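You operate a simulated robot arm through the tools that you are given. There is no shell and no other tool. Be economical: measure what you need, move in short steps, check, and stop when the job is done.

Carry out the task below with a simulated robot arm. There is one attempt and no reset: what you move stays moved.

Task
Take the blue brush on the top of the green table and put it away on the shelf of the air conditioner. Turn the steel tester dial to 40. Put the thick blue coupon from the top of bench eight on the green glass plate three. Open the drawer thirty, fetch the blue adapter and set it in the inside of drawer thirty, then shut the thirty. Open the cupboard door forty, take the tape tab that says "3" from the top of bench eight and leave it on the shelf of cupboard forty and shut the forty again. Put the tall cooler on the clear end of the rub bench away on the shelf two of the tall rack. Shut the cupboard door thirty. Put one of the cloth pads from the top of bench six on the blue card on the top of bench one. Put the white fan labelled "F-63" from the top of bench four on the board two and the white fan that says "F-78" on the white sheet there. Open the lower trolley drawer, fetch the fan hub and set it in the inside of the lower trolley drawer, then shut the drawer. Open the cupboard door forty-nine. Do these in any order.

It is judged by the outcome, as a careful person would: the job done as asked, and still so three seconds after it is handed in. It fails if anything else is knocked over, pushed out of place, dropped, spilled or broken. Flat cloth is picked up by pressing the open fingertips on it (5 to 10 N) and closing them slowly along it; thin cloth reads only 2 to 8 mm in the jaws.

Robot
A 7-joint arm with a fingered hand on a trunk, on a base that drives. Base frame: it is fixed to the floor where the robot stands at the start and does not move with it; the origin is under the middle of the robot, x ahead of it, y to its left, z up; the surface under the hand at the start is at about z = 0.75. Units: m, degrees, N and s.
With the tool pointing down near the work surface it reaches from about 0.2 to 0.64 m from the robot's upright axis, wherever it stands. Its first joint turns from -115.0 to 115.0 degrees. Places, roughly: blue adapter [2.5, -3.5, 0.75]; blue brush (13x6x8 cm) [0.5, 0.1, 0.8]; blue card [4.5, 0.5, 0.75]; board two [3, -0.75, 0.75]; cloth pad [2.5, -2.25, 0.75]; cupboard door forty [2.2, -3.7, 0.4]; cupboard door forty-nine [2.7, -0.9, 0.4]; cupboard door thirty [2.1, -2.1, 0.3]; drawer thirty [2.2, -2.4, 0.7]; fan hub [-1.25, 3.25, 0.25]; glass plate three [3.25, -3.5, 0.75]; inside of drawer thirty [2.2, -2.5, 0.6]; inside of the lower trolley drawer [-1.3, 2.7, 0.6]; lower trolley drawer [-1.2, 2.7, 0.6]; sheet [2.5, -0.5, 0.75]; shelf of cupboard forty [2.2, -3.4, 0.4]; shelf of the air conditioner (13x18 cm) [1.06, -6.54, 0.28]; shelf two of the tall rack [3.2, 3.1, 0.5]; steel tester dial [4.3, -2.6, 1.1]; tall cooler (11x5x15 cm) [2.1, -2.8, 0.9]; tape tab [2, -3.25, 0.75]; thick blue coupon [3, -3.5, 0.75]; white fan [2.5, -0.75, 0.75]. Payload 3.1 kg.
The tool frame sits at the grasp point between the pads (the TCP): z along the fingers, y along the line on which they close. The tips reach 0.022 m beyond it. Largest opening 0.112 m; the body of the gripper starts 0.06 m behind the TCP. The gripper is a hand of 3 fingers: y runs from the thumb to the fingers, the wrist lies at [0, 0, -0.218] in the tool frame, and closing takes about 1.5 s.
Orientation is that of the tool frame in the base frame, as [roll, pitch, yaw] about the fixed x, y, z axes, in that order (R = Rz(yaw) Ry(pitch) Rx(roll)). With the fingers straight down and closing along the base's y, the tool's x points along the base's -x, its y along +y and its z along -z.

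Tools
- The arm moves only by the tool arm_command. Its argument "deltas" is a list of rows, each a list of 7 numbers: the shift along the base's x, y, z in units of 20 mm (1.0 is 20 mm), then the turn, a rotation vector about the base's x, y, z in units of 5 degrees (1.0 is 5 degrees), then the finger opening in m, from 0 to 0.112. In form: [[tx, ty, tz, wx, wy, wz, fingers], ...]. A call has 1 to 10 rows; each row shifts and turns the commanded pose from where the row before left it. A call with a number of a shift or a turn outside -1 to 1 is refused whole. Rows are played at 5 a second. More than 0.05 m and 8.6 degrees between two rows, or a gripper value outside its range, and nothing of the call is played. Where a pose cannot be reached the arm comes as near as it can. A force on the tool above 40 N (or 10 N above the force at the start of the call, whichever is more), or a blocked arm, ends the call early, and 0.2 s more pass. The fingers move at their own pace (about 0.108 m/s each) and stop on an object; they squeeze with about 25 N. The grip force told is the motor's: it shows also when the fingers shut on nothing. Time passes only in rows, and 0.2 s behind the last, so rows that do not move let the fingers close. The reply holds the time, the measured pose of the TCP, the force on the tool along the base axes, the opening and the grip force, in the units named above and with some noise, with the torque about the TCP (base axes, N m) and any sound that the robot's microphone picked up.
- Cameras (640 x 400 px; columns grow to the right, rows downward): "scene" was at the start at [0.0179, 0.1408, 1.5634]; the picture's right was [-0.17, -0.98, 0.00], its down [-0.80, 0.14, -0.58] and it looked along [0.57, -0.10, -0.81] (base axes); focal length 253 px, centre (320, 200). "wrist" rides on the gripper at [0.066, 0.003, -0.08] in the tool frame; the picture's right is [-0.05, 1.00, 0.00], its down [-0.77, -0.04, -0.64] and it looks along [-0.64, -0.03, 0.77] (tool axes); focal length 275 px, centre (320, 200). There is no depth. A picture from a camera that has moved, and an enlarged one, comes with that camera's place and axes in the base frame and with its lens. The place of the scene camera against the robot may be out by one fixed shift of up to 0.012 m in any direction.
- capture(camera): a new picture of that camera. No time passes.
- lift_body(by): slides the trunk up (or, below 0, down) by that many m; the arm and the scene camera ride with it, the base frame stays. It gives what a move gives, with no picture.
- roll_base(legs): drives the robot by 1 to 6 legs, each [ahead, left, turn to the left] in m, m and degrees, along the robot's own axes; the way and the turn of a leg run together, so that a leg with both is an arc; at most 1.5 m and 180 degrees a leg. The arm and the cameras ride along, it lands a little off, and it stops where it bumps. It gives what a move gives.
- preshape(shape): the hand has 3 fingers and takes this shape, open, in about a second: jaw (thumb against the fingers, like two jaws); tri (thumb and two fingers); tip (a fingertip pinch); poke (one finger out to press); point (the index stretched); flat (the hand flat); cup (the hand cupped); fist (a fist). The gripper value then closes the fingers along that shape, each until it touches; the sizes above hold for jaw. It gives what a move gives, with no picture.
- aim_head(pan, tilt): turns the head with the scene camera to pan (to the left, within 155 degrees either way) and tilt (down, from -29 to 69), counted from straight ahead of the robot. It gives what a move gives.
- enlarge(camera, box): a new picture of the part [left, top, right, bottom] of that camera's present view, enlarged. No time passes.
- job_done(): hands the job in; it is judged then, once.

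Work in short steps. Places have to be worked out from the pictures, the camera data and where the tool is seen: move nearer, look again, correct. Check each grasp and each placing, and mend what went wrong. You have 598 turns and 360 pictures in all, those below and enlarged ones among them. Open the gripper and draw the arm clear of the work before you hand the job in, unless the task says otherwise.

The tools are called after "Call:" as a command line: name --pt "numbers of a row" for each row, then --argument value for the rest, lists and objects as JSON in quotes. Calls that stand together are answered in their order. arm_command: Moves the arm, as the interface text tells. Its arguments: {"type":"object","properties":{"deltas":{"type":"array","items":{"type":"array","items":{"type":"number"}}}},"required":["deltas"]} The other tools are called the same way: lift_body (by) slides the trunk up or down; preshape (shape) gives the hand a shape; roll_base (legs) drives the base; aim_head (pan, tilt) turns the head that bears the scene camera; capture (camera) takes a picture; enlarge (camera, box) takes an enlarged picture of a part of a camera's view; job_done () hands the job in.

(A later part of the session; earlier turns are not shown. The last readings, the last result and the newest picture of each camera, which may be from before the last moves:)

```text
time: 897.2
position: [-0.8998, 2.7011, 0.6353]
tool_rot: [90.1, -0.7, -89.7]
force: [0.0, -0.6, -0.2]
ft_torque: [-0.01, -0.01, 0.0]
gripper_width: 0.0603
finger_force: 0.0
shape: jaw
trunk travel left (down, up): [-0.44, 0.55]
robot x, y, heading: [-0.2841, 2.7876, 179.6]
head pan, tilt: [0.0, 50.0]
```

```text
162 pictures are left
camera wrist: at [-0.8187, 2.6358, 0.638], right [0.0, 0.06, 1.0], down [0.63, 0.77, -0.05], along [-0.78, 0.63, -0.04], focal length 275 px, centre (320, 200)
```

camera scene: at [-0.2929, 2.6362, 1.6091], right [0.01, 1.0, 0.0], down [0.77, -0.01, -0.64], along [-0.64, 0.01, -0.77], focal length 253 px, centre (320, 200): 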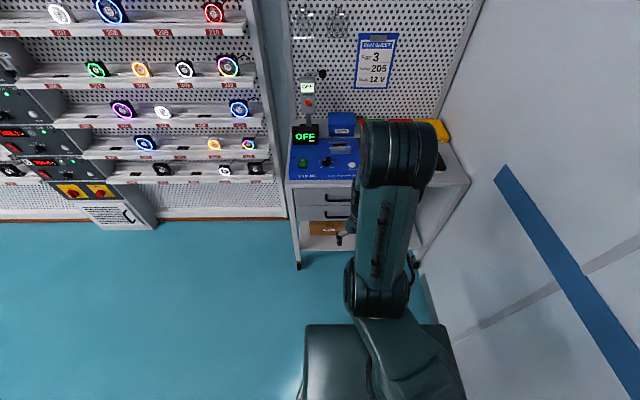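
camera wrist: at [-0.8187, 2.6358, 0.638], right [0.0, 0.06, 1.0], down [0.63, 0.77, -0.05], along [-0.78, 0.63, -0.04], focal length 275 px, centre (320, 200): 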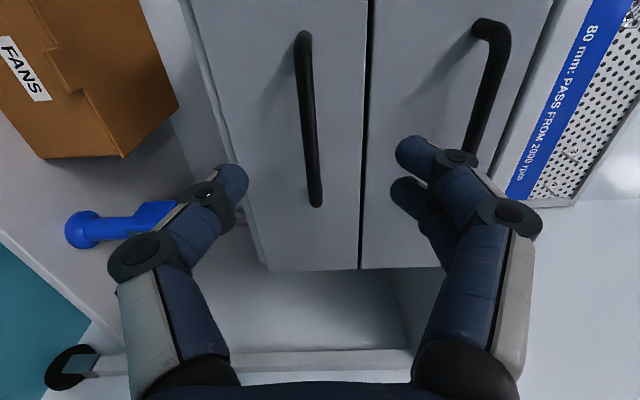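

Call:
arm_command --pt "-1 0 -0.2 0 0 0 0.06" --pt "-1 0 0 0 0 0 0.06" --pt "-1 0 0 0 0 0 0.06" --pt "-0.3 0 0 0 0 0 0.06" --pt "0 0 0 0 0 0 0.03" --pt "0 0 0 0 0 0 0.0" --pt "0 0 0 0 0 0 0.0" --pt "0 0 0 0 0 0 0.0" --pt "0 0 0 0 0 0 0.0"

Call:
capture --camera "wrist"

```text
time: 899.2
position: [-0.9642, 2.7006, 0.6299]
tool_rot: [90.1, -0.8, -89.6]
force: [0.8, 0.9, -0.3]
ft_torque: [-0.02, 0.01, 0.02]
gripper_width: 0.0
finger_force: 25.2
shape: jaw
trunk travel left (down, up): [-0.44, 0.55]
robot x, y, heading: [-0.28, 2.7901, 179.4]
head pan, tilt: [0.0, 50.0]
```

```text
161 pictures are left
camera wrist: at [-0.8836, 2.635, 0.6338], right [0.0, 0.06, 1.0], down [0.63, 0.77, -0.05], along [-0.78, 0.63, -0.04], focal length 275 px, centre (320, 200)
```

wrist: 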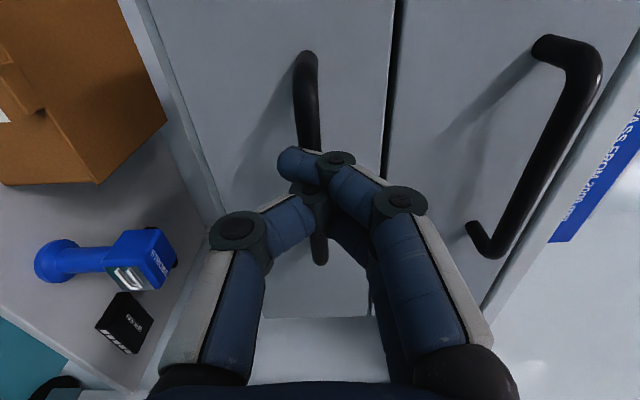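

Fingers closed short of the bar. Open, advance 3 cm, close again.

Call:
arm_command --pt "0.5 0 0 0 0 0 0.04" --pt "0 0 0 0 0 0 0.06" --pt "0 0 0 0 0 0 0.06" --pt "-1 0 0 0 0 0 0.06" --pt "-1 0 0 0 0 0 0.06" --pt "0 0 0 0 0 0 0.06"

Call:
capture --camera "wrist"

```text
time: 900.6
position: [-0.9959, 2.7015, 0.6305]
tool_rot: [90.1, -0.8, -89.6]
force: [-0.1, -0.4, -0.1]
ft_torque: [-0.05, 0.0, -0.02]
gripper_width: 0.0594
finger_force: 0.1
shape: jaw
trunk travel left (down, up): [-0.44, 0.55]
robot x, y, heading: [-0.2799, 2.7881, 179.3]
head pan, tilt: [0.0, 50.0]
```

```text
160 pictures are left
camera wrist: at [-0.9143, 2.6354, 0.6325], right [0.0, 0.06, 1.0], down [0.63, 0.77, -0.05], along [-0.78, 0.63, -0.04], focal length 275 px, centre (320, 200)
```

wrist: 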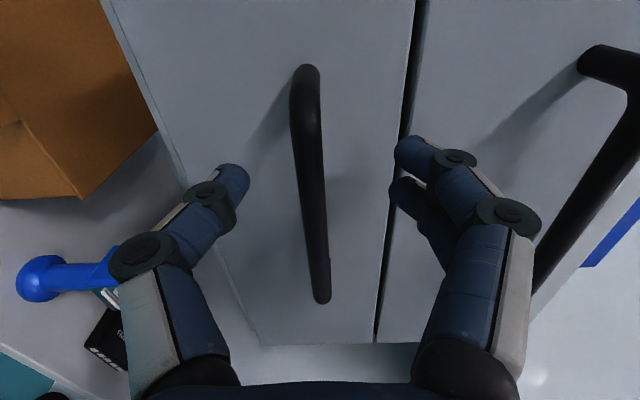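

Call:
arm_command --pt "-0.35 0 0 0 0 0 0.06" --pt "0 0 -0.1 0 0 0 0.03" --pt "0 0 0 0 0 0 0.0" --pt "0 0 0 0 0 0 0.0" --pt "0 0 0 0 0 0 0.0" --pt "0 0 0 0 0 0 0.0"

Call:
arm_command --pt "0.7 0 0 0 0 0 0" --pt "0.7 0 0 0 0 0 0" --pt "0.7 0 0 0 0 0 0" --pt "0.7 0 0 0 0 0 0"

Call:
capture --camera "wrist"

```text
time: 902.0
position: [-1.0043, 2.7012, 0.6282]
tool_rot: [90.1, -0.8, -89.7]
force: [-6.0, -0.6, 0.3]
ft_torque: [-0.04, 0.03, 0.03]
gripper_width: 0.0025
finger_force: 25.1
shape: jaw
trunk travel left (down, up): [-0.44, 0.55]
robot x, y, heading: [-0.2788, 2.7857, 179.7]
head pan, tilt: [0.0, 50.0]
```

```text
time: 903.0
position: [-0.9468, 2.701, 0.6282]
tool_rot: [90.2, -0.8, -89.7]
force: [-0.5, 0.3, -5.0]
ft_torque: [0.02, 0.05, 0.0]
gripper_width: 0.0002
finger_force: 24.6
shape: jaw
trunk travel left (down, up): [-0.44, 0.55]
robot x, y, heading: [-0.2793, 2.7902, 179.7]
head pan, tilt: [0.0, 50.0]
```

```text
159 pictures are left
camera wrist: at [-0.8648, 2.6355, 0.631], right [0.0, 0.06, 1.0], down [0.63, 0.77, -0.04], along [-0.78, 0.63, -0.04], focal length 275 px, centre (320, 200)
```

wrist: 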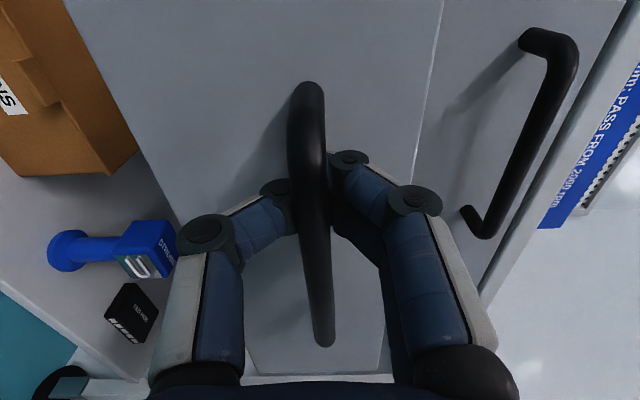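

The fingers hook around the bar and the drawer is moving. Pull with the base.

Call:
roll_base --legs '[[-0.2, 0, 0]]'

Call:
capture --camera "scene"

Call:
capture --camera "wrist"

```text
time: 904.6
position: [-0.7455, 2.7027, 0.6296]
tool_rot: [90.0, -0.8, -89.9]
force: [-0.1, -0.7, -1.7]
ft_torque: [0.0, -0.02, -0.01]
gripper_width: 0.0
finger_force: 25.1
shape: jaw
trunk travel left (down, up): [-0.44, 0.55]
robot x, y, heading: [-0.0805, 2.7859, 179.3]
head pan, tilt: [0.0, 50.0]
```

```text
158 pictures are left
camera scene: at [-0.0927, 2.6337, 1.3091], right [0.01, 1.0, 0.0], down [0.77, -0.01, -0.64], along [-0.64, 0.01, -0.77], focal length 253 px, centre (320, 200)
```

scene: 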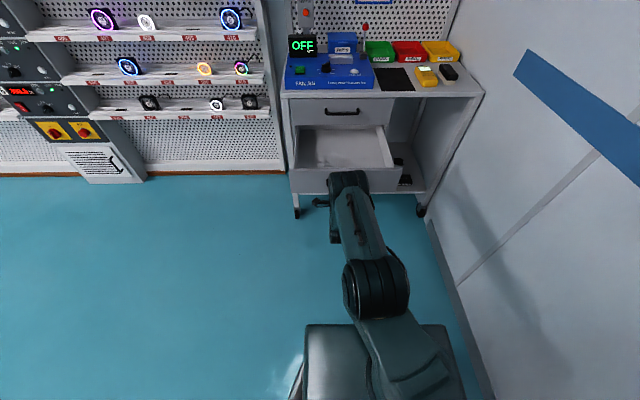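

```text
157 pictures are left
camera wrist: at [-0.6647, 2.636, 0.6319], right [0.0, 0.06, 1.0], down [0.63, 0.77, -0.05], along [-0.77, 0.63, -0.04], focal length 275 px, centre (320, 200)
```

wrist: 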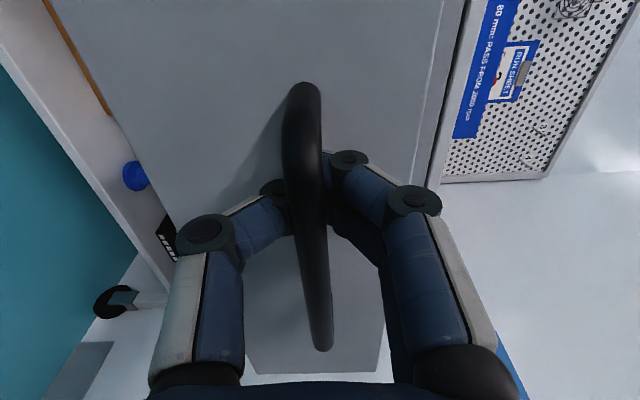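

Drawer is open ~25 cm (empty). Release, back off, return the tool to neutral roll with ~50° tilt, lower the trunk for the hub on the lower shelf.

Call:
arm_command --pt "-0.3 0 0 0 0 0 0.03" --pt "0 0 0 0 0 0 0.07" --pt "0 0 0 0 0 0 0.07" --pt "1 0 0 0 0 0 0.07" --pt "1 0 0 0 0 0 0.07" --pt "1 0 0 0 0 0 0.07" --pt "1 0 0 0 0 0 0.07"

Call:
roll_base --legs '[[-0.12, 0, 0]]'

Call:
arm_command --pt "0 0 0 -1 0 0 0.07" --pt "0 0 0 -1 0 0 0.07" --pt "0 0 0 -1 0 0 0.07" --pt "0 0 0 -1 0 0 0.07" --pt "0 0 0 -1 0 0 0.07" --pt "0 0 0 -1 0 0 0.07" --pt "0 0 0 -1 0 0 0.07" --pt "0 0 0 -1 0 0 0.07" --pt "0 0 0 -1 0 0 0.07" --pt "0 0 0 -1 0 0 0.07"

Call:
arm_command --pt "0 0 0 -1 0 0 0.07" --pt "0 0 0 -1 0 0 0.07" --pt "0 0 0 -1 0 0 0.07" --pt "0 0 0 -1 0 0 0.07" --pt "0 0 0 -1 0 0 0.07" --pt "0 0 0 -1 0 0 0.07" --pt "0 0 0 -1 0 0 0.07" --pt "0 0 0 -1 0 0 0.07" --pt "0 0 0 0 -1 0 0.07" --pt "0 0 0 0 -1 0 0.07"

Call:
arm_command --pt "0 0 0 0 -1 0 0.07" --pt "0 0 0 0 -1 0 0.07" --pt "0 0 0 0 -1 0 0.07" --pt "0 0 0 0 -1 0 0.07" --pt "0 0 0 0 -1 0 0.07" --pt "0 0 0 0 -1 0 0.07"

Call:
lift_body --by -0.2

```text
time: 906.2
position: [-0.671, 2.703, 0.6301]
tool_rot: [90.1, -0.8, -89.9]
force: [-0.8, -0.2, -0.7]
ft_torque: [0.01, 0.02, 0.0]
gripper_width: 0.0695
finger_force: 0.1
shape: jaw
trunk travel left (down, up): [-0.44, 0.55]
robot x, y, heading: [-0.0775, 2.7873, 179.3]
head pan, tilt: [0.0, 50.0]
```

```text
time: 907.4
position: [-0.5509, 2.7013, 0.6292]
tool_rot: [90.0, -0.7, -90.0]
force: [-1.0, 0.0, 0.0]
ft_torque: [0.0, -0.02, -0.01]
gripper_width: 0.0695
finger_force: 0.0
shape: jaw
trunk travel left (down, up): [-0.44, 0.55]
robot x, y, heading: [0.0424, 2.7802, 179.4]
head pan, tilt: [0.0, 50.0]
```

```text
time: 909.6
position: [-0.5514, 2.7035, 0.629]
tool_rot: [90.1, -50.9, -90.0]
force: [1.2, 0.4, -0.3]
ft_torque: [0.01, -0.05, 0.01]
gripper_width: 0.0698
finger_force: 0.1
shape: jaw
trunk travel left (down, up): [-0.44, 0.55]
robot x, y, heading: [0.0407, 2.7847, 178.9]
head pan, tilt: [0.0, 50.0]
```

```text
time: 911.8
position: [-0.5506, 2.7022, 0.6292]
tool_rot: [-175.4, -79.9, 175.3]
force: [0.7, 0.4, 0.8]
ft_torque: [0.04, -0.01, 0.0]
gripper_width: 0.0694
finger_force: 0.2
shape: jaw
trunk travel left (down, up): [-0.44, 0.55]
robot x, y, heading: [0.0378, 2.7881, 179.2]
head pan, tilt: [0.0, 50.0]
```

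```text
time: 913.2
position: [-0.5508, 2.7008, 0.629]
tool_rot: [-179.0, -49.9, 178.8]
force: [-0.8, 1.2, 1.9]
ft_torque: [-0.03, -0.01, 0.0]
gripper_width: 0.0696
finger_force: 0.1
shape: jaw
trunk travel left (down, up): [-0.44, 0.55]
robot x, y, heading: [0.0426, 2.7858, 179.2]
head pan, tilt: [0.0, 50.0]
```

```text
time: 915.4
position: [-0.5512, 2.7028, 0.4289]
tool_rot: [-179.0, -50.0, 178.8]
force: [0.1, 0.2, -0.5]
ft_torque: [0.0, -0.02, 0.0]
gripper_width: 0.0698
finger_force: 0.2
shape: jaw
trunk travel left (down, up): [-0.24, 0.75]
robot x, y, heading: [0.041, 2.7815, 179.0]
head pan, tilt: [0.0, 50.0]
```

Shift right along the wall first, move the hand to y≈3.07, and look before driving in.

Call:
roll_base --legs '[[0, -0.15, 0.8]]'

Call:
arm_command --pt "0 1 0 0 0 0 0.07" --pt "0 1 0 0 0 0 0.07" --pt "0 1 0 0 0 0 0.07" --pt "0 1 0 0 0 0 0.07" --pt "0 1 0 0 0 0 0.07" --pt "0 1 0 0 0 0 0.07" --pt "0 1 0 0 0 0 0.07" --pt "0 1 0 0 0 0 0.07" --pt "0 1 0 0 0 0 0.07" --pt "0 1 0 0 0 0 0.07"

Call:
aim_head --pan -5 --tilt 40

Call:
capture --camera "scene"

```text
time: 916.2
position: [-0.5563, 2.7165, 0.4297]
tool_rot: [-179.1, -50.0, 179.3]
force: [-0.7, 0.2, 0.1]
ft_torque: [0.01, 0.01, -0.03]
gripper_width: 0.0699
finger_force: 0.1
shape: jaw
trunk travel left (down, up): [-0.24, 0.75]
robot x, y, heading: [0.0357, 2.8042, 179.8]
head pan, tilt: [0.0, 50.0]
stopped in leg 1: the robot was blocked; the commanded pose is now the measured one
```

```text
time: 918.4
position: [-0.5558, 2.917, 0.4276]
tool_rot: [-179.0, -50.0, 179.3]
force: [-0.6, 0.5, 1.1]
ft_torque: [0.01, 0.01, 0.01]
gripper_width: 0.0697
finger_force: 0.1
shape: jaw
trunk travel left (down, up): [-0.24, 0.75]
robot x, y, heading: [0.0374, 2.8038, 179.9]
head pan, tilt: [0.0, 50.0]
```

```text
time: 919.1
position: [-0.557, 2.9177, 0.4291]
tool_rot: [-179.0, -50.0, 179.3]
force: [-0.1, -0.3, -0.2]
ft_torque: [0.0, 0.0, 0.04]
gripper_width: 0.0696
finger_force: 0.0
shape: jaw
trunk travel left (down, up): [-0.24, 0.75]
robot x, y, heading: [0.0359, 2.8003, 179.6]
head pan, tilt: [-5.0, 40.0]
```

```text
156 pictures are left
camera scene: at [0.0157, 2.6593, 1.1232], right [0.09, 1.0, 0.0], down [0.64, -0.06, -0.77], along [-0.76, 0.07, -0.64], focal length 253 px, centre (320, 200)
```

scene: 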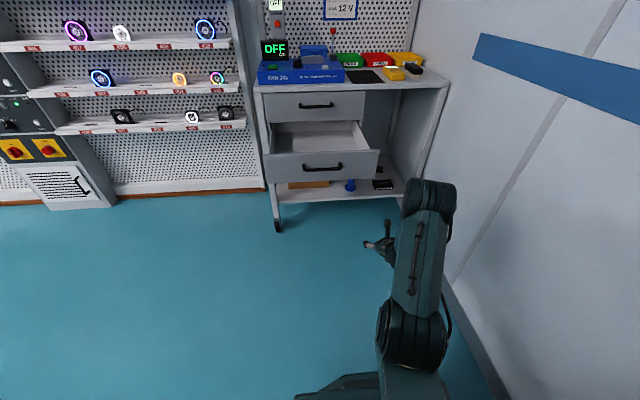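

The base was blocked sideways—the ladder foot is near (0.3, 3.04). I'll move the hand further right with the arm, then go ahead (away from the ladder).

Call:
arm_command --pt "0 1 0 0 0 0 0.07" --pt "0 1 0 0 0 0 0.07" --pt "0 1 0 0 0 0 0.07" --pt "0 1 0 0 0 0 0.07" --pt "0 1 0 0 0 0 0.07" --pt "0 1 0 0 0 0 0.07" --pt "0 1 0 0 0 0 0.07"

Call:
aim_head --pan -120 --tilt 40

Call:
capture --camera "scene"

```text
time: 920.8
position: [-0.5582, 3.0542, 0.4272]
tool_rot: [-179.0, -50.0, 179.3]
force: [0.2, 0.2, 0.3]
ft_torque: [-0.02, -0.01, -0.01]
gripper_width: 0.0695
finger_force: 0.1
shape: jaw
trunk travel left (down, up): [-0.24, 0.75]
robot x, y, heading: [0.0336, 2.8056, 179.7]
head pan, tilt: [-5.0, 40.0]
```

```text
time: 922.7
position: [-0.5567, 3.0537, 0.4271]
tool_rot: [-179.0, -50.1, 179.4]
force: [0.4, 0.3, -0.3]
ft_torque: [0.0, 0.03, 0.01]
gripper_width: 0.0695
finger_force: 0.1
shape: jaw
trunk travel left (down, up): [-0.24, 0.75]
robot x, y, heading: [0.0352, 2.8056, 179.8]
head pan, tilt: [-120.0, 40.0]
```

```text
155 pictures are left
camera scene: at [0.1431, 2.7252, 1.1233], right [0.86, -0.5, 0.0], down [-0.32, -0.56, -0.77], along [0.38, 0.66, -0.64], focal length 253 px, centre (320, 200)
```

scene: 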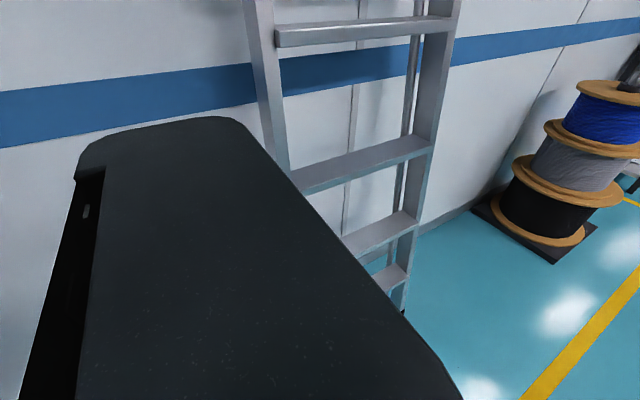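

The ladder is right behind; it stands. Move ahead away from it.

Call:
roll_base --legs '[[0.26, 0, 0]]'

Call:
aim_head --pan -10 --tilt 45

Call:
capture --camera "scene"

Call:
capture --camera "wrist"

```text
time: 924.6
position: [-0.8188, 3.0529, 0.428]
tool_rot: [-179.0, -50.0, 179.3]
force: [-0.6, -0.1, -0.5]
ft_torque: [-0.02, 0.01, -0.04]
gripper_width: 0.0694
finger_force: 0.0
shape: jaw
trunk travel left (down, up): [-0.24, 0.75]
robot x, y, heading: [-0.2277, 2.8047, 180.1]
head pan, tilt: [-120.0, 40.0]
```

```text
time: 926.4
position: [-0.8191, 3.0531, 0.4268]
tool_rot: [-179.0, -50.0, 179.4]
force: [-0.4, 0.5, 0.0]
ft_torque: [0.01, -0.01, 0.06]
gripper_width: 0.0695
finger_force: 0.1
shape: jaw
trunk travel left (down, up): [-0.24, 0.75]
robot x, y, heading: [-0.2273, 2.8063, 179.9]
head pan, tilt: [-10.0, 45.0]
```

```text
154 pictures are left
camera scene: at [-0.2402, 2.6666, 1.116], right [0.17, 0.98, 0.0], down [0.7, -0.12, -0.71], along [-0.7, 0.12, -0.71], focal length 253 px, centre (320, 200)
```

scene: 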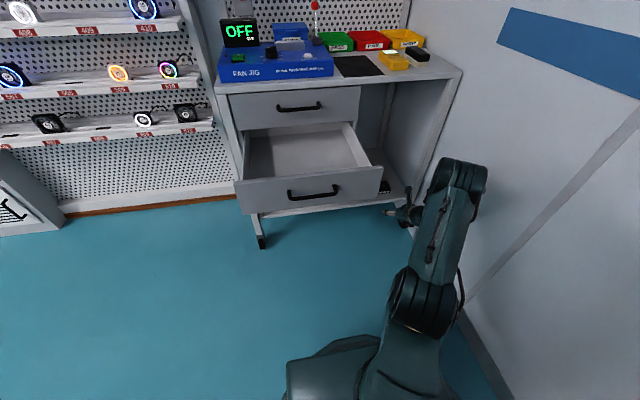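

```text
153 pictures are left
camera wrist: at [-0.7996, 3.0574, 0.5289], right [0.03, 1.0, -0.05], down [0.98, -0.04, -0.18], along [-0.18, -0.04, -0.98], focal length 275 px, centre (320, 200)
```

wrist: 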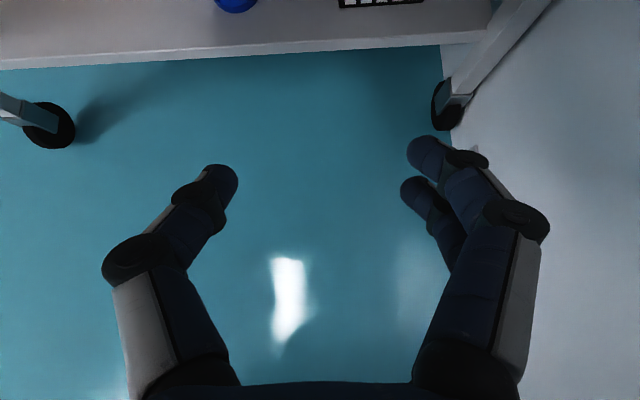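

Lower the trunk and advance toward the hub for a better view.

Call:
arm_command --pt "-1 0.4 0 0 0 0 0.07" --pt "-1 0.4 0 0 0 0 0.07" --pt "-1 0.4 0 0 0 0 0.07" --pt "-1 0.4 0 0 0 0 0.07" --pt "-1 0.4 0 0 0 0 0.07"

Call:
capture --camera "wrist"

```text
time: 927.6
position: [-0.9185, 3.0941, 0.4277]
tool_rot: [-179.1, -50.0, 179.4]
force: [0.3, -0.1, 1.1]
ft_torque: [-0.01, -0.01, 0.01]
gripper_width: 0.0697
finger_force: 0.0
shape: jaw
trunk travel left (down, up): [-0.24, 0.75]
robot x, y, heading: [-0.2276, 2.8051, 180.0]
head pan, tilt: [-10.0, 45.0]
```

```text
152 pictures are left
camera wrist: at [-0.8999, 3.0977, 0.5291], right [0.03, 1.0, -0.05], down [0.98, -0.04, -0.18], along [-0.18, -0.04, -0.98], focal length 275 px, centre (320, 200)
```

wrist: 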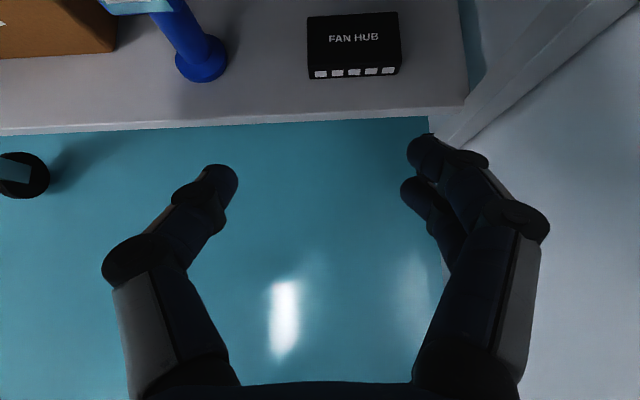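

The hub is ~11 cm wide (too wide to close along y) but ~7.7 cm deep, so I'll grasp it front-to-back with a vertical tool. First untilt while retracting, then rotate the hand 90°.

Call:
arm_command --pt "0.6 -0.3 0 0 -1 0 0.1" --pt "0.6 -0.3 0 0 -1 0 0.1" --pt "0.6 -0.3 0 0 -1 0 0.1" --pt "0.6 -0.3 0 0 -1 0 0.1" --pt "0.6 -0.3 0 0 -1 0 0.1" --pt "0.6 -0.3 0 0 -1 0 0.1" --pt "0.6 0 0 0 -1 0 0.1" --pt "0.6 0 0 0 -1 0 0.1" --pt "0.6 0 0 0 -1 0 0.1" --pt "0.6 0 0 0 -1 0 0.1"

Call:
arm_command --pt "0 0 0 0 0 1 0.1" --pt "0 0 0 0 0 1 0.1" --pt "0 0 0 0 0 1 0.1" --pt "0 0 0 0 0 1 0.1" --pt "0 0 0 0 0 1 0.1" --pt "0 0 0 0 0 1 0.1" --pt "0 0 0 0 0 1 0.1" --pt "0 0 0 0 0 1 0.1" --pt "0 0 0 0 0 1 0.1" --pt "0 0 0 0 0 1 0.1"

Call:
arm_command --pt "0 0 0 0 0 1 0.1" --pt "0 0 0 0 0 1 0.1" --pt "0 0 0 0 0 1 0.1" --pt "0 0 0 0 0 1 0.1" --pt "0 0 0 0 0 1 0.1" --pt "0 0 0 0 0 1 0.1" --pt "0 0 0 0 0 1 0.1" --pt "0 0 0 0 0 1 0.1"

```text
time: 929.8
position: [-0.6341, 2.9322, 0.4084]
tool_rot: [-179.8, -6.5, 179.6]
force: [0.5, -0.8, 0.0]
ft_torque: [-0.01, 0.01, 0.01]
gripper_width: 0.1
finger_force: 0.0
shape: jaw
out of reach, approached as far as the arm can: row 2, 3, 4, 5, 6, 7, 8, 9, 10
trunk travel left (down, up): [-0.24, 0.75]
robot x, y, heading: [-0.2264, 2.8057, 180.1]
head pan, tilt: [-10.0, 45.0]
```

```text
time: 932.0
position: [-0.636, 2.9322, 0.409]
tool_rot: [-179.8, -6.4, -130.3]
force: [-0.6, 0.1, 0.5]
ft_torque: [-0.04, -0.04, 0.03]
gripper_width: 0.0999
finger_force: 0.1
shape: jaw
trunk travel left (down, up): [-0.24, 0.75]
robot x, y, heading: [-0.2211, 2.8099, 180.2]
head pan, tilt: [-10.0, 45.0]
```

```text
time: 933.8
position: [-0.6341, 2.9317, 0.4078]
tool_rot: [-179.8, -6.6, -90.2]
force: [0.0, -0.1, 0.0]
ft_torque: [-0.03, 0.01, 0.0]
gripper_width: 0.0999
finger_force: 0.0
shape: jaw
trunk travel left (down, up): [-0.24, 0.75]
robot x, y, heading: [-0.2289, 2.8047, 179.8]
head pan, tilt: [-10.0, 45.0]
```

Call:
arm_command --pt "0 0.6 0 0.65 0 0 0.1" --pt "0 0.6 0 0.65 0 0 0.1" --pt "0 0.6 0 0 0 0 0.1" --pt "0 0.6 0 0 0 0 0.1" --pt "0 0.6 0 0 0 0 0.1"

Call:
roll_base --legs '[[0.12, -0.08, 0]]'

Call:
capture --camera "scene"

Call:
capture --camera "wrist"

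```text
time: 935.0
position: [-0.5723, 2.9643, 0.3988]
tool_rot: [179.9, -0.4, -90.3]
force: [1.2, -0.4, 0.6]
ft_torque: [0.03, 0.0, -0.01]
gripper_width: 0.0997
finger_force: 0.0
shape: jaw
out of reach, approached as far as the arm can: row 1, 2, 3, 4, 5
trunk travel left (down, up): [-0.24, 0.75]
robot x, y, heading: [-0.2289, 2.8044, 180.2]
head pan, tilt: [-10.0, 45.0]
```

```text
time: 936.4
position: [-0.6914, 3.0442, 0.4006]
tool_rot: [179.9, -0.2, -90.4]
force: [-0.1, -0.7, -0.5]
ft_torque: [0.02, 0.01, -0.02]
gripper_width: 0.1001
finger_force: 0.1
shape: jaw
trunk travel left (down, up): [-0.24, 0.75]
robot x, y, heading: [-0.3426, 2.8894, 180.0]
head pan, tilt: [-10.0, 45.0]
```

```text
151 pictures are left
camera scene: at [-0.3582, 2.7472, 1.116], right [0.17, 0.98, 0.0], down [0.7, -0.12, -0.71], along [-0.7, 0.12, -0.71], focal length 253 px, centre (320, 200)
```

scene: 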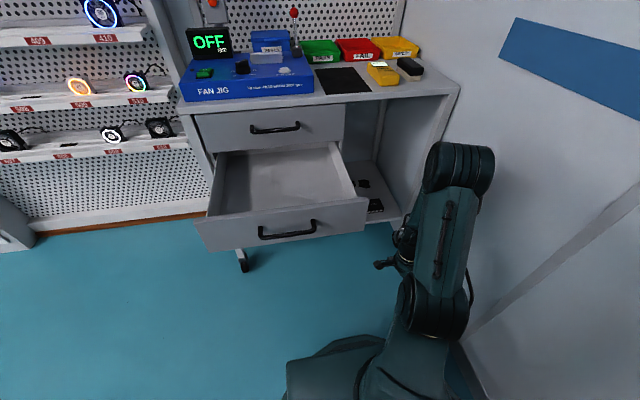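

```text
150 pictures are left
camera wrist: at [-0.6949, 2.9777, 0.48], right [-1.0, 0.05, 0.0], down [0.04, 0.77, 0.63], along [0.03, 0.63, -0.78], focal length 275 px, centre (320, 200)
```

wrist: 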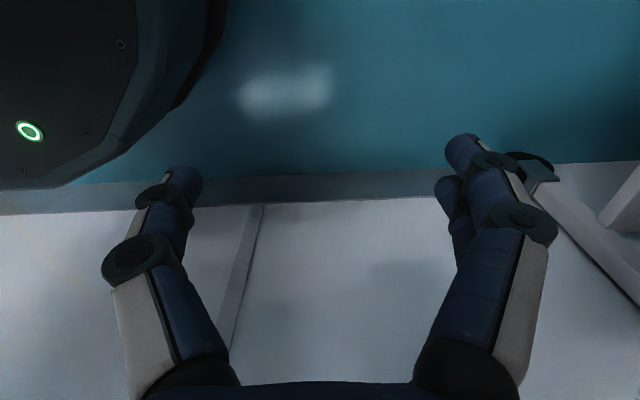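

Call:
roll_base --legs '[[0.12, -0.03, 0]]'

Call:
capture --camera "scene"

```text
time: 937.6
position: [-0.809, 3.0736, 0.3997]
tool_rot: [179.9, -0.2, -90.3]
force: [1.5, -0.1, -0.3]
ft_torque: [0.0, -0.01, -0.02]
gripper_width: 0.1001
finger_force: 0.1
shape: jaw
trunk travel left (down, up): [-0.24, 0.75]
robot x, y, heading: [-0.4592, 2.9158, 179.8]
head pan, tilt: [-10.0, 45.0]
```

```text
149 pictures are left
camera scene: at [-0.4761, 2.7776, 1.116], right [0.18, 0.98, 0.0], down [0.7, -0.12, -0.71], along [-0.7, 0.12, -0.71], focal length 253 px, centre (320, 200)
```

scene: 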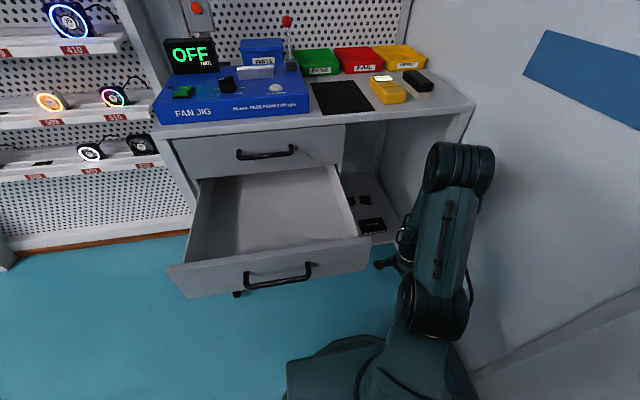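

Call:
roll_base --legs '[[0.07, -0.02, 0]]'

Call:
arm_command --pt "-1 0.2 0 0 0 0 0.1" --pt "-1 0.2 0 0 0 0 0.1" --pt "-1 0.2 0 0 0 0 0.1" --pt "-1 0.2 0 0 0 0 0.1" --pt "-1 0.2 0 0 0 0 0.1" --pt "-1 0.2 0 0 0 0 0.1"

Call:
capture --camera "wrist"

```text
time: 938.7
position: [-0.8797, 3.0961, 0.4016]
tool_rot: [179.9, -0.3, -90.4]
force: [0.6, 0.4, 0.3]
ft_torque: [0.01, 0.02, 0.0]
gripper_width: 0.0998
finger_force: 0.0
shape: jaw
trunk travel left (down, up): [-0.24, 0.75]
robot x, y, heading: [-0.5349, 2.9373, 180.0]
head pan, tilt: [-10.0, 45.0]
```

```text
time: 940.1
position: [-0.9039, 3.0793, 0.393]
tool_rot: [179.7, -0.4, -90.5]
force: [-0.8, -0.4, 0.5]
ft_torque: [-0.04, -0.01, 0.0]
gripper_width: 0.0997
finger_force: 0.0
shape: jaw
out of reach, approached as far as the arm can: row 1, 2, 3, 4, 5, 6
trunk travel left (down, up): [-0.24, 0.75]
robot x, y, heading: [-0.5285, 2.9337, 179.8]
head pan, tilt: [-10.0, 45.0]
```

```text
148 pictures are left
camera wrist: at [-0.9067, 3.0131, 0.4731], right [-1.0, 0.05, 0.0], down [0.04, 0.78, 0.63], along [0.03, 0.63, -0.78], focal length 275 px, centre (320, 200)
```

wrist: 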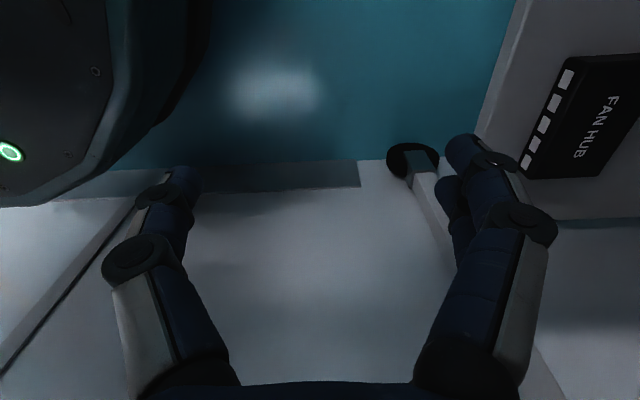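

Posture limit again. Back off, reset the posture (forward tilt, stretch, untilt), then approach with the arm already extended.

Call:
roll_base --legs '[[-0.36, 0.05, 0]]'

Call:
arm_command --pt "0 0 0.3 0 0 -1 0.1" --pt "0 0 0.3 0 0 -1 0.1" --pt "0 0 0.3 0 0 -1 0.1" --pt "0 0 0.3 0 0 -1 0.1" --pt "0 0 0.3 0 0 -1 0.1" --pt "0 0 0.3 0 0 -1 0.1" --pt "0 0 0.3 0 0 -1 0.1" --pt "0 0 0.3 0 0 -1 0.1" --pt "0 0 0.3 0 0 -1 0.1" --pt "0 0 0.3 0 0 -1 0.1"

Call:
arm_command --pt "0 0 0 0 0 -1 0.1" --pt "0 0 0 0 0 -1 0.1" --pt "0 0 0 0 0 -1 0.1" --pt "0 0 0 0 0 -1 0.1" --pt "0 0 0 0 0 -1 0.1" --pt "0 0 0 0 0 -1 0.1" --pt "0 0 0 0 0 -1 0.1" --pt "0 0 0 0 0 -1 0.1"

Call:
arm_command --pt "-0.6 0 0.4 0 1 0 0.1" --pt "-0.6 0 0.4 0 1 0 0.1" --pt "-0.6 0 0.4 0 1 0 0.1" --pt "-0.6 0 0.4 0 1 0 0.1" --pt "-0.6 0 0.4 0 1 0 0.1" --pt "-0.6 0 0.4 0 1 0 0.1" --pt "-0.6 0 0.4 0 1 0 0.1" --pt "-0.6 0 0.4 0 1 0 0.1" --pt "-0.6 0 0.4 0 1 0 0.1"

```text
time: 942.4
position: [-0.5341, 3.0285, 0.3921]
tool_rot: [179.8, -0.5, -90.4]
force: [-0.2, -0.3, 0.5]
ft_torque: [0.03, -0.02, 0.04]
gripper_width: 0.0996
finger_force: 0.1
shape: jaw
trunk travel left (down, up): [-0.24, 0.75]
robot x, y, heading: [-0.1618, 2.8875, 179.9]
head pan, tilt: [-10.0, 45.0]
```

```text
time: 944.6
position: [-0.512, 3.022, 0.4101]
tool_rot: [179.5, -1.1, -140.4]
force: [0.5, -0.1, 0.9]
ft_torque: [0.0, 0.0, 0.0]
gripper_width: 0.0999
finger_force: 0.1
shape: jaw
out of reach, approached as far as the arm can: row 2, 4, 5, 6, 7, 8, 9, 10
trunk travel left (down, up): [-0.24, 0.75]
robot x, y, heading: [-0.1637, 2.8874, 179.8]
head pan, tilt: [-10.0, 45.0]
```

```text
time: 946.4
position: [-0.4698, 3.0253, 0.3996]
tool_rot: [179.7, -0.7, 179.5]
force: [-0.2, 0.4, 1.1]
ft_torque: [0.01, -0.01, 0.0]
gripper_width: 0.1
finger_force: 0.0
shape: jaw
out of reach, approached as far as the arm can: row 1, 2, 3, 4, 6
trunk travel left (down, up): [-0.24, 0.75]
robot x, y, heading: [-0.1625, 2.8869, 179.7]
head pan, tilt: [-10.0, 45.0]
```

```text
time: 948.4
position: [-0.5772, 3.0266, 0.4736]
tool_rot: [-179.9, -45.4, 179.6]
force: [0.2, 0.2, -0.5]
ft_torque: [0.01, 0.01, 0.01]
gripper_width: 0.1
finger_force: 0.0
shape: jaw
trunk travel left (down, up): [-0.24, 0.75]
robot x, y, heading: [-0.1678, 2.8833, 180.0]
head pan, tilt: [-10.0, 45.0]
```

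Call:
arm_command --pt "-1 0.1 0.5 0 0 0 0.1" --pt "-1 0.1 0.5 0 0 0 0.1" --pt "-1 0.1 0.5 0 0 0 0.1" --pt "-1 0.1 0.5 0 0 0 0.1" --pt "-1 0.1 0.5 0 0 0 0.1" --pt "-1 0 0.5 0 0 0 0.1" --pt "-1 0 0.5 0 0 0 0.1" --pt "-1 0 0.5 0 0 0 0.1" --pt "-1 0 0.5 0 0 0 0.1" --pt "-1 0 0.5 0 0 0 0.1"

Call:
arm_command --pt "0.4 0 0 0 -1 0 0.1" --pt "0.4 0 0 0 -1 0 0.1" --pt "0.4 0 0 0 -1 0 0.1" --pt "0.4 0 0 0 -1 0 0.1" --pt "0.4 0 0 0 -1 0 0.1" --pt "0.4 0 0 0 -1 0 0.1" --pt "0.4 0 0 0 -1 0 0.1" --pt "0.4 0 0 0 -1 0 0.1" --pt "0.4 0 0 0 -1 0 0.1"

Call:
arm_command --pt "0 0 -0.4 0 0 1 0.1" --pt "0 0 -0.4 0 0 1 0.1" --pt "0 0 -0.4 0 0 1 0.1" --pt "0 0 -0.4 0 0 1 0.1" --pt "0 0 -0.4 0 0 1 0.1" --pt "0 0 -0.4 0 0 1 0.1" --pt "0 0 -0.4 0 0 1 0.1" --pt "0 0 -0.4 0 0 1 0.1" --pt "0 0 -0.4 0 0 1 0.1" --pt "0 0 -0.4 0 0 1 0.1"

Call:
arm_command --pt "0 0 0 0 0 1 0.1" --pt "0 0 0 0 0 1 0.1" --pt "0 0 0 0 0 1 0.1" --pt "0 0 0 0 0 1 0.1" --pt "0 0 0 0 0 1 0.1" --pt "0 0 0 0 0 1 0.1" --pt "0 0 0 0 0 1 0.1" --pt "0 0 0 0 0 1 0.1"

```text
time: 950.6
position: [-0.778, 3.0383, 0.5742]
tool_rot: [-179.9, -45.4, 179.5]
force: [0.1, 0.2, -0.5]
ft_torque: [-0.01, -0.02, 0.02]
gripper_width: 0.0997
finger_force: 0.0
shape: jaw
trunk travel left (down, up): [-0.24, 0.75]
robot x, y, heading: [-0.1692, 2.8877, 179.7]
head pan, tilt: [-10.0, 45.0]
```

```text
time: 952.6
position: [-0.642, 3.0318, 0.4841]
tool_rot: [179.8, -23.4, 179.7]
force: [-0.5, 0.2, 0.5]
ft_torque: [0.05, 0.02, 0.02]
gripper_width: 0.0998
finger_force: 0.1
shape: jaw
out of reach, approached as far as the arm can: row 1, 2, 3, 4, 5, 6, 7, 8, 9
trunk travel left (down, up): [-0.24, 0.75]
robot x, y, heading: [-0.1646, 2.8875, 179.9]
head pan, tilt: [-10.0, 45.0]
```

```text
time: 954.8
position: [-0.6426, 3.0309, 0.4023]
tool_rot: [179.8, -23.4, -130.2]
force: [-0.9, 0.1, 1.1]
ft_torque: [0.03, -0.02, -0.03]
gripper_width: 0.0998
finger_force: 0.0
shape: jaw
trunk travel left (down, up): [-0.24, 0.75]
robot x, y, heading: [-0.1619, 2.8872, 179.8]
head pan, tilt: [-10.0, 45.0]
```

```text
time: 956.6
position: [-0.6432, 3.0304, 0.4036]
tool_rot: [179.8, -23.3, -90.3]
force: [0.2, 0.1, -0.5]
ft_torque: [0.02, -0.02, 0.01]
gripper_width: 0.1
finger_force: 0.1
shape: jaw
trunk travel left (down, up): [-0.24, 0.75]
robot x, y, heading: [-0.1619, 2.8899, 179.9]
head pan, tilt: [-10.0, 45.0]
```

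Re-measuring with two views: hub top z≈0.28, ~92 mm wide, so it can be gripped along y with a forward-tilted hand after all. Rotate back and tilt to ~50°.

Call:
arm_command --pt "0 0 0 0 0 -1 0.112" --pt "0 0 0 0 0 -1 0.112" --pt "0 0 0 0 0 -1 0.112" --pt "0 0 0 0 0 -1 0.112" --pt "0 0 0 0 0 -1 0.112" --pt "0 0 0 0 0 -1 0.112" --pt "0 0 0 0 0 -1 0.112" --pt "0 0 0 0 0 -1 0.112" --pt "0 0 0 0 0 -1 0.112" --pt "0 0 0 0 0 -1 0.112"

Call:
arm_command --pt "0 0 0 0 0 -1 0.112" --pt "0 0 0 0 0 -1 0.112" --pt "0 0 0 0 0 -1 0.112" --pt "0 0 0 0 0 -1 0.112" --pt "0 0 0 0 0 -1 0.112" --pt "0 0 0 0 0 -1 0.112" --pt "0 0 0 0 0 -1 0.112" --pt "0 0 0 0 0 -1 0.112"

Call:
arm_command --pt "-0.6 0.3 0 0 1 0 0.112" --pt "-0.6 0.3 0 0 1 0 0.112" --pt "-0.6 0.3 0 0 1 0 0.112" --pt "-0.6 0.3 0 0 1 0 0.112" --pt "-0.6 0.3 0 0 1 0 0.112" --pt "-0.6 0.3 0 0 0.4 0 0.112"

Call:
roll_base --legs '[[0.26, 0, 0]]'

Call:
capture --camera "wrist"

```text
time: 958.8
position: [-0.6436, 3.032, 0.404]
tool_rot: [179.9, -23.2, -140.4]
force: [0.0, -0.9, 0.3]
ft_torque: [0.03, -0.01, 0.02]
gripper_width: 0.112
finger_force: 0.0
shape: jaw
trunk travel left (down, up): [-0.24, 0.75]
robot x, y, heading: [-0.164, 2.8874, 180.0]
head pan, tilt: [-10.0, 45.0]
```

```text
time: 960.6
position: [-0.6431, 3.0333, 0.4034]
tool_rot: [180.0, -23.3, 179.6]
force: [-1.5, 0.3, 0.2]
ft_torque: [0.0, -0.01, 0.01]
gripper_width: 0.1117
finger_force: 0.1
shape: jaw
trunk travel left (down, up): [-0.24, 0.75]
robot x, y, heading: [-0.1611, 2.8853, 179.8]
head pan, tilt: [-10.0, 45.0]
```

```text
time: 962.0
position: [-0.7133, 3.0674, 0.4038]
tool_rot: [-179.9, -50.3, 179.6]
force: [-0.9, 0.3, 0.1]
ft_torque: [-0.03, 0.01, -0.03]
gripper_width: 0.1118
finger_force: 0.1
shape: jaw
trunk travel left (down, up): [-0.24, 0.75]
robot x, y, heading: [-0.1609, 2.8859, 179.9]
head pan, tilt: [-10.0, 45.0]
```

```text
time: 963.9
position: [-0.976, 3.0714, 0.4027]
tool_rot: [-179.9, -50.3, 179.4]
force: [-0.3, 0.1, 0.4]
ft_torque: [-0.03, -0.04, 0.02]
gripper_width: 0.1118
finger_force: 0.0
shape: jaw
trunk travel left (down, up): [-0.24, 0.75]
robot x, y, heading: [-0.4214, 2.8898, 179.7]
head pan, tilt: [-10.0, 45.0]
```

```text
147 pictures are left
camera wrist: at [-0.9559, 3.0737, 0.505], right [0.04, 1.0, -0.04], down [0.98, -0.05, -0.19], along [-0.19, -0.03, -0.98], focal length 275 px, centre (320, 200)
```

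wrist: 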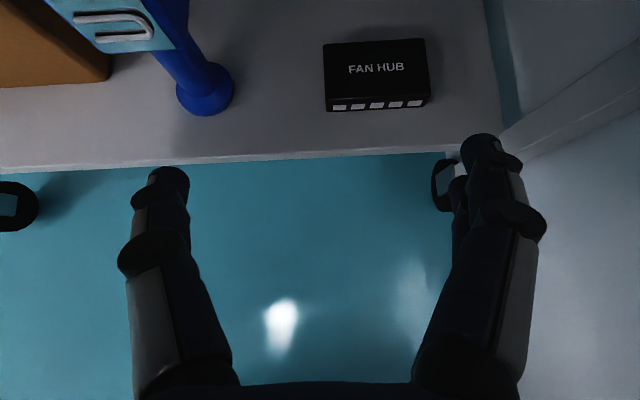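

Move above the hub with a 6° rotation and check.

Call:
arm_command --pt "-1 0.4 0 0 0 0.6 0.112" --pt "-1 0.4 0 0 0 0.6 0.112" --pt "-1 0.4 -0.5 0 0 0 0.112" --pt "-1 0.4 -0.5 0 0 0 0.112" --pt "-1 0.4 -0.5 0 0 0 0.112" --pt "-1 0.4 -0.5 0 0 0 0.112" --pt "-0.3 0.2 -0.5 0 0 0 0.112"

Call:
capture --camera "wrist"

```text
time: 965.5
position: [-1.1021, 3.1223, 0.3528]
tool_rot: [-179.8, -50.2, -174.7]
force: [-0.7, -0.3, 0.0]
ft_torque: [-0.04, -0.02, 0.01]
gripper_width: 0.1119
finger_force: 0.2
shape: jaw
trunk travel left (down, up): [-0.24, 0.75]
robot x, y, heading: [-0.4246, 2.8858, 179.8]
head pan, tilt: [-10.0, 45.0]
```

```text
146 pictures are left
camera wrist: at [-1.0829, 3.128, 0.4553], right [-0.07, 1.0, -0.04], down [0.98, 0.06, -0.19], along [-0.18, -0.05, -0.98], focal length 275 px, centre (320, 200)
```

wrist: 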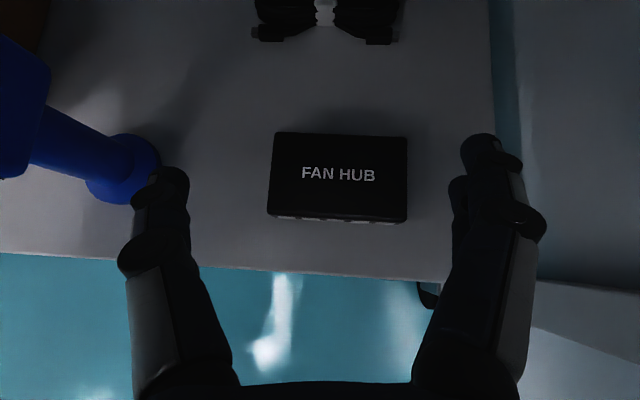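

Call:
arm_command --pt "-0.7 0.45 -0.6 0 0 -0.5 0.112" --pt "0 0 -0.7 0 0 0 0.112" --pt "0 0 -0.7 0 0 0 0.112" --pt "0 0 -0.5 0 0 0 0.112" --pt "0 0 -0.3 0 0 0 0.112" --pt "0 0 -0.3 0 0 0 0.112" --pt "0 0 -0.2 0 0 0 0.112"

Call:
capture --camera "wrist"

```text
time: 967.1
position: [-1.1164, 3.1328, 0.2873]
tool_rot: [-179.9, -50.3, -177.2]
force: [0.1, -0.1, 1.1]
ft_torque: [0.0, 0.02, 0.01]
gripper_width: 0.1118
finger_force: 0.1
shape: jaw
trunk travel left (down, up): [-0.24, 0.75]
robot x, y, heading: [-0.4259, 2.8839, 179.5]
head pan, tilt: [-10.0, 45.0]
```

```text
145 pictures are left
camera wrist: at [-1.0963, 3.1365, 0.3889], right [-0.02, 1.0, -0.04], down [0.98, 0.01, -0.19], along [-0.19, -0.04, -0.98], focal length 275 px, centre (320, 200)
```

wrist: 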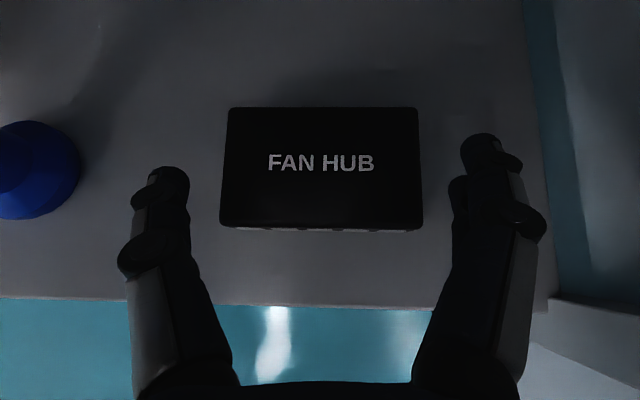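

Call:
arm_command --pt "0 -0.1 -0.5 0 0 0 0.112" --pt "0 0 -0.4 0 0 0 0.112"

Call:
capture --camera "wrist"

```text
time: 967.7
position: [-1.1167, 3.1302, 0.2701]
tool_rot: [-179.8, -50.4, -177.2]
force: [-0.4, -0.1, 0.0]
ft_torque: [0.02, 0.0, 0.02]
gripper_width: 0.1119
finger_force: 0.1
shape: jaw
trunk travel left (down, up): [-0.24, 0.75]
robot x, y, heading: [-0.4237, 2.8868, 179.5]
head pan, tilt: [-10.0, 45.0]
```

```text
144 pictures are left
camera wrist: at [-1.0966, 3.1346, 0.3708], right [-0.02, 1.0, -0.04], down [0.98, 0.01, -0.19], along [-0.19, -0.04, -0.98], focal length 275 px, centre (320, 200)
```

wrist: 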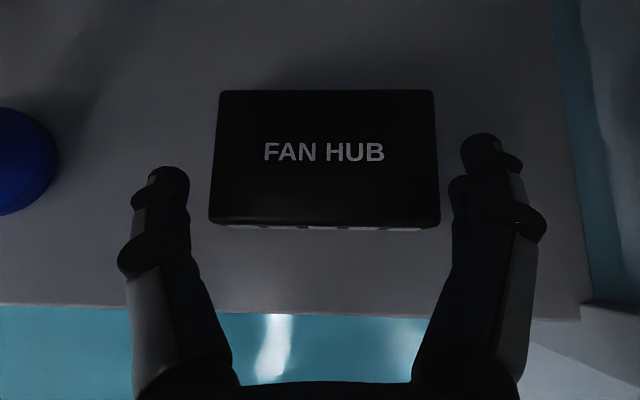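

The hub is really ~11 cm wide. I'll grasp it front-to-back with a vertical hand, but with the robot turned ~25° so the hub is centred before the arm. First rise, back off, raise the trunk and reset the posture in free space.

Call:
arm_command --pt "0 0 1 0 0 0 0.1" --pt "0 0 1 0 0 0 0.1" --pt "0 0 1 0 0 0 0.1" --pt "0 0 1 0 0 0 0.1" --pt "0 0 1 0 0 0 0.1"

Call:
roll_base --legs '[[-0.32, 0, 0]]'

Call:
lift_body --by 0.4

Call:
arm_command --pt "0 -1 1 0 0 0 0.1" --pt "0 -1 1 0 0 0 0.1" --pt "0 -1 1 0 0 0 0.1" --pt "0 -1 1 0 0 0 0.1" --pt "0 -1 1 0 0 0 0.1" --pt "0 -1 1 0 0 0 0.1" --pt "0 -1 1 0 0 0 0.1" --pt "0 -1 0 0 0 0 0.1" --pt "0 -1 0 0 0 0 0.1" --pt "0 -1 0 0 0 0 0.1"

```text
time: 968.9
position: [-1.1151, 3.1299, 0.3702]
tool_rot: [-179.7, -50.3, -177.2]
force: [0.4, 0.5, 0.1]
ft_torque: [0.0, 0.03, -0.01]
gripper_width: 0.1003
finger_force: 0.1
shape: jaw
trunk travel left (down, up): [-0.24, 0.75]
robot x, y, heading: [-0.4267, 2.8878, 179.8]
head pan, tilt: [-10.0, 45.0]
```

```text
time: 971.0
position: [-0.8035, 3.1229, 0.3701]
tool_rot: [-179.9, -50.3, -176.5]
force: [0.2, -0.5, 0.1]
ft_torque: [0.04, 0.01, 0.02]
gripper_width: 0.1001
finger_force: 0.0
shape: jaw
trunk travel left (down, up): [-0.24, 0.75]
robot x, y, heading: [-0.1126, 2.8876, -179.8]
head pan, tilt: [-10.0, 45.0]
```

```text
time: 974.8
position: [-0.8044, 3.1226, 0.769]
tool_rot: [-180.0, -50.3, -176.6]
force: [0.1, 0.3, 0.1]
ft_torque: [0.02, -0.01, 0.01]
gripper_width: 0.1004
finger_force: 0.1
shape: jaw
trunk travel left (down, up): [-0.64, 0.35]
robot x, y, heading: [-0.1133, 2.8876, -179.9]
head pan, tilt: [-10.0, 45.0]
```

```text
time: 977.0
position: [-0.8048, 2.9232, 0.9087]
tool_rot: [-179.9, -50.3, -176.5]
force: [-0.6, 0.0, -1.0]
ft_torque: [0.03, -0.01, -0.02]
gripper_width: 0.1002
finger_force: 0.1
shape: jaw
trunk travel left (down, up): [-0.64, 0.35]
robot x, y, heading: [-0.1127, 2.8839, -179.8]
head pan, tilt: [-10.0, 45.0]
```

Call:
arm_command --pt "0.1 -0.3 0.8 0 -1 -0.4 0.1" --pt "0.1 -0.3 0.8 0 -1 -0.4 0.1" --pt "0.3 -0.3 0.4 0 -1 0 0.1" --pt "0.3 0 0 0 -1 0 0.1" --pt "0.3 0 0 0 -1 0 0.1" --pt "0.5 0 0 0 -1 0 0.1" --pt "0.5 0 0 0 -1 0 0.1" --pt "0.5 0 0 0 -1 0 0.1" --pt "0.5 0 0 0 -1 0 0.1" --pt "0.5 0 0 0 -1 0 0.1"

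Call:
arm_command --pt "0 0 -0.5 0 0 1 0.1" --pt "0 0 -0.5 0 0 1 0.1" --pt "0 0 -0.5 0 0 1 0.1" --pt "0 0 -0.5 0 0 1 0.1" --pt "0 0 -0.5 0 0 1 0.1" --pt "0 0 0 0 0 1 0.1" --pt "0 0 0 0 0 1 0.1" --pt "0 0 0 0 0 1 0.1" --pt "0 0 0 0 0 1 0.1" --pt "0 0 0 0 0 1 0.1"

```text
time: 979.2
position: [-0.731, 2.9057, 0.9489]
tool_rot: [179.9, -0.3, 179.3]
force: [-0.4, -0.3, 0.0]
ft_torque: [-0.03, -0.01, 0.02]
gripper_width: 0.1001
finger_force: 0.0
shape: jaw
trunk travel left (down, up): [-0.64, 0.35]
robot x, y, heading: [-0.1079, 2.8858, -179.8]
head pan, tilt: [-10.0, 45.0]
```

```text
time: 981.4
position: [-0.7329, 2.905, 0.8986]
tool_rot: [179.8, -0.3, -130.6]
force: [-0.5, -1.5, 0.5]
ft_torque: [-0.02, -0.01, -0.04]
gripper_width: 0.1004
finger_force: 0.1
shape: jaw
trunk travel left (down, up): [-0.64, 0.35]
robot x, y, heading: [-0.109, 2.8842, -179.5]
head pan, tilt: [-10.0, 45.0]
```

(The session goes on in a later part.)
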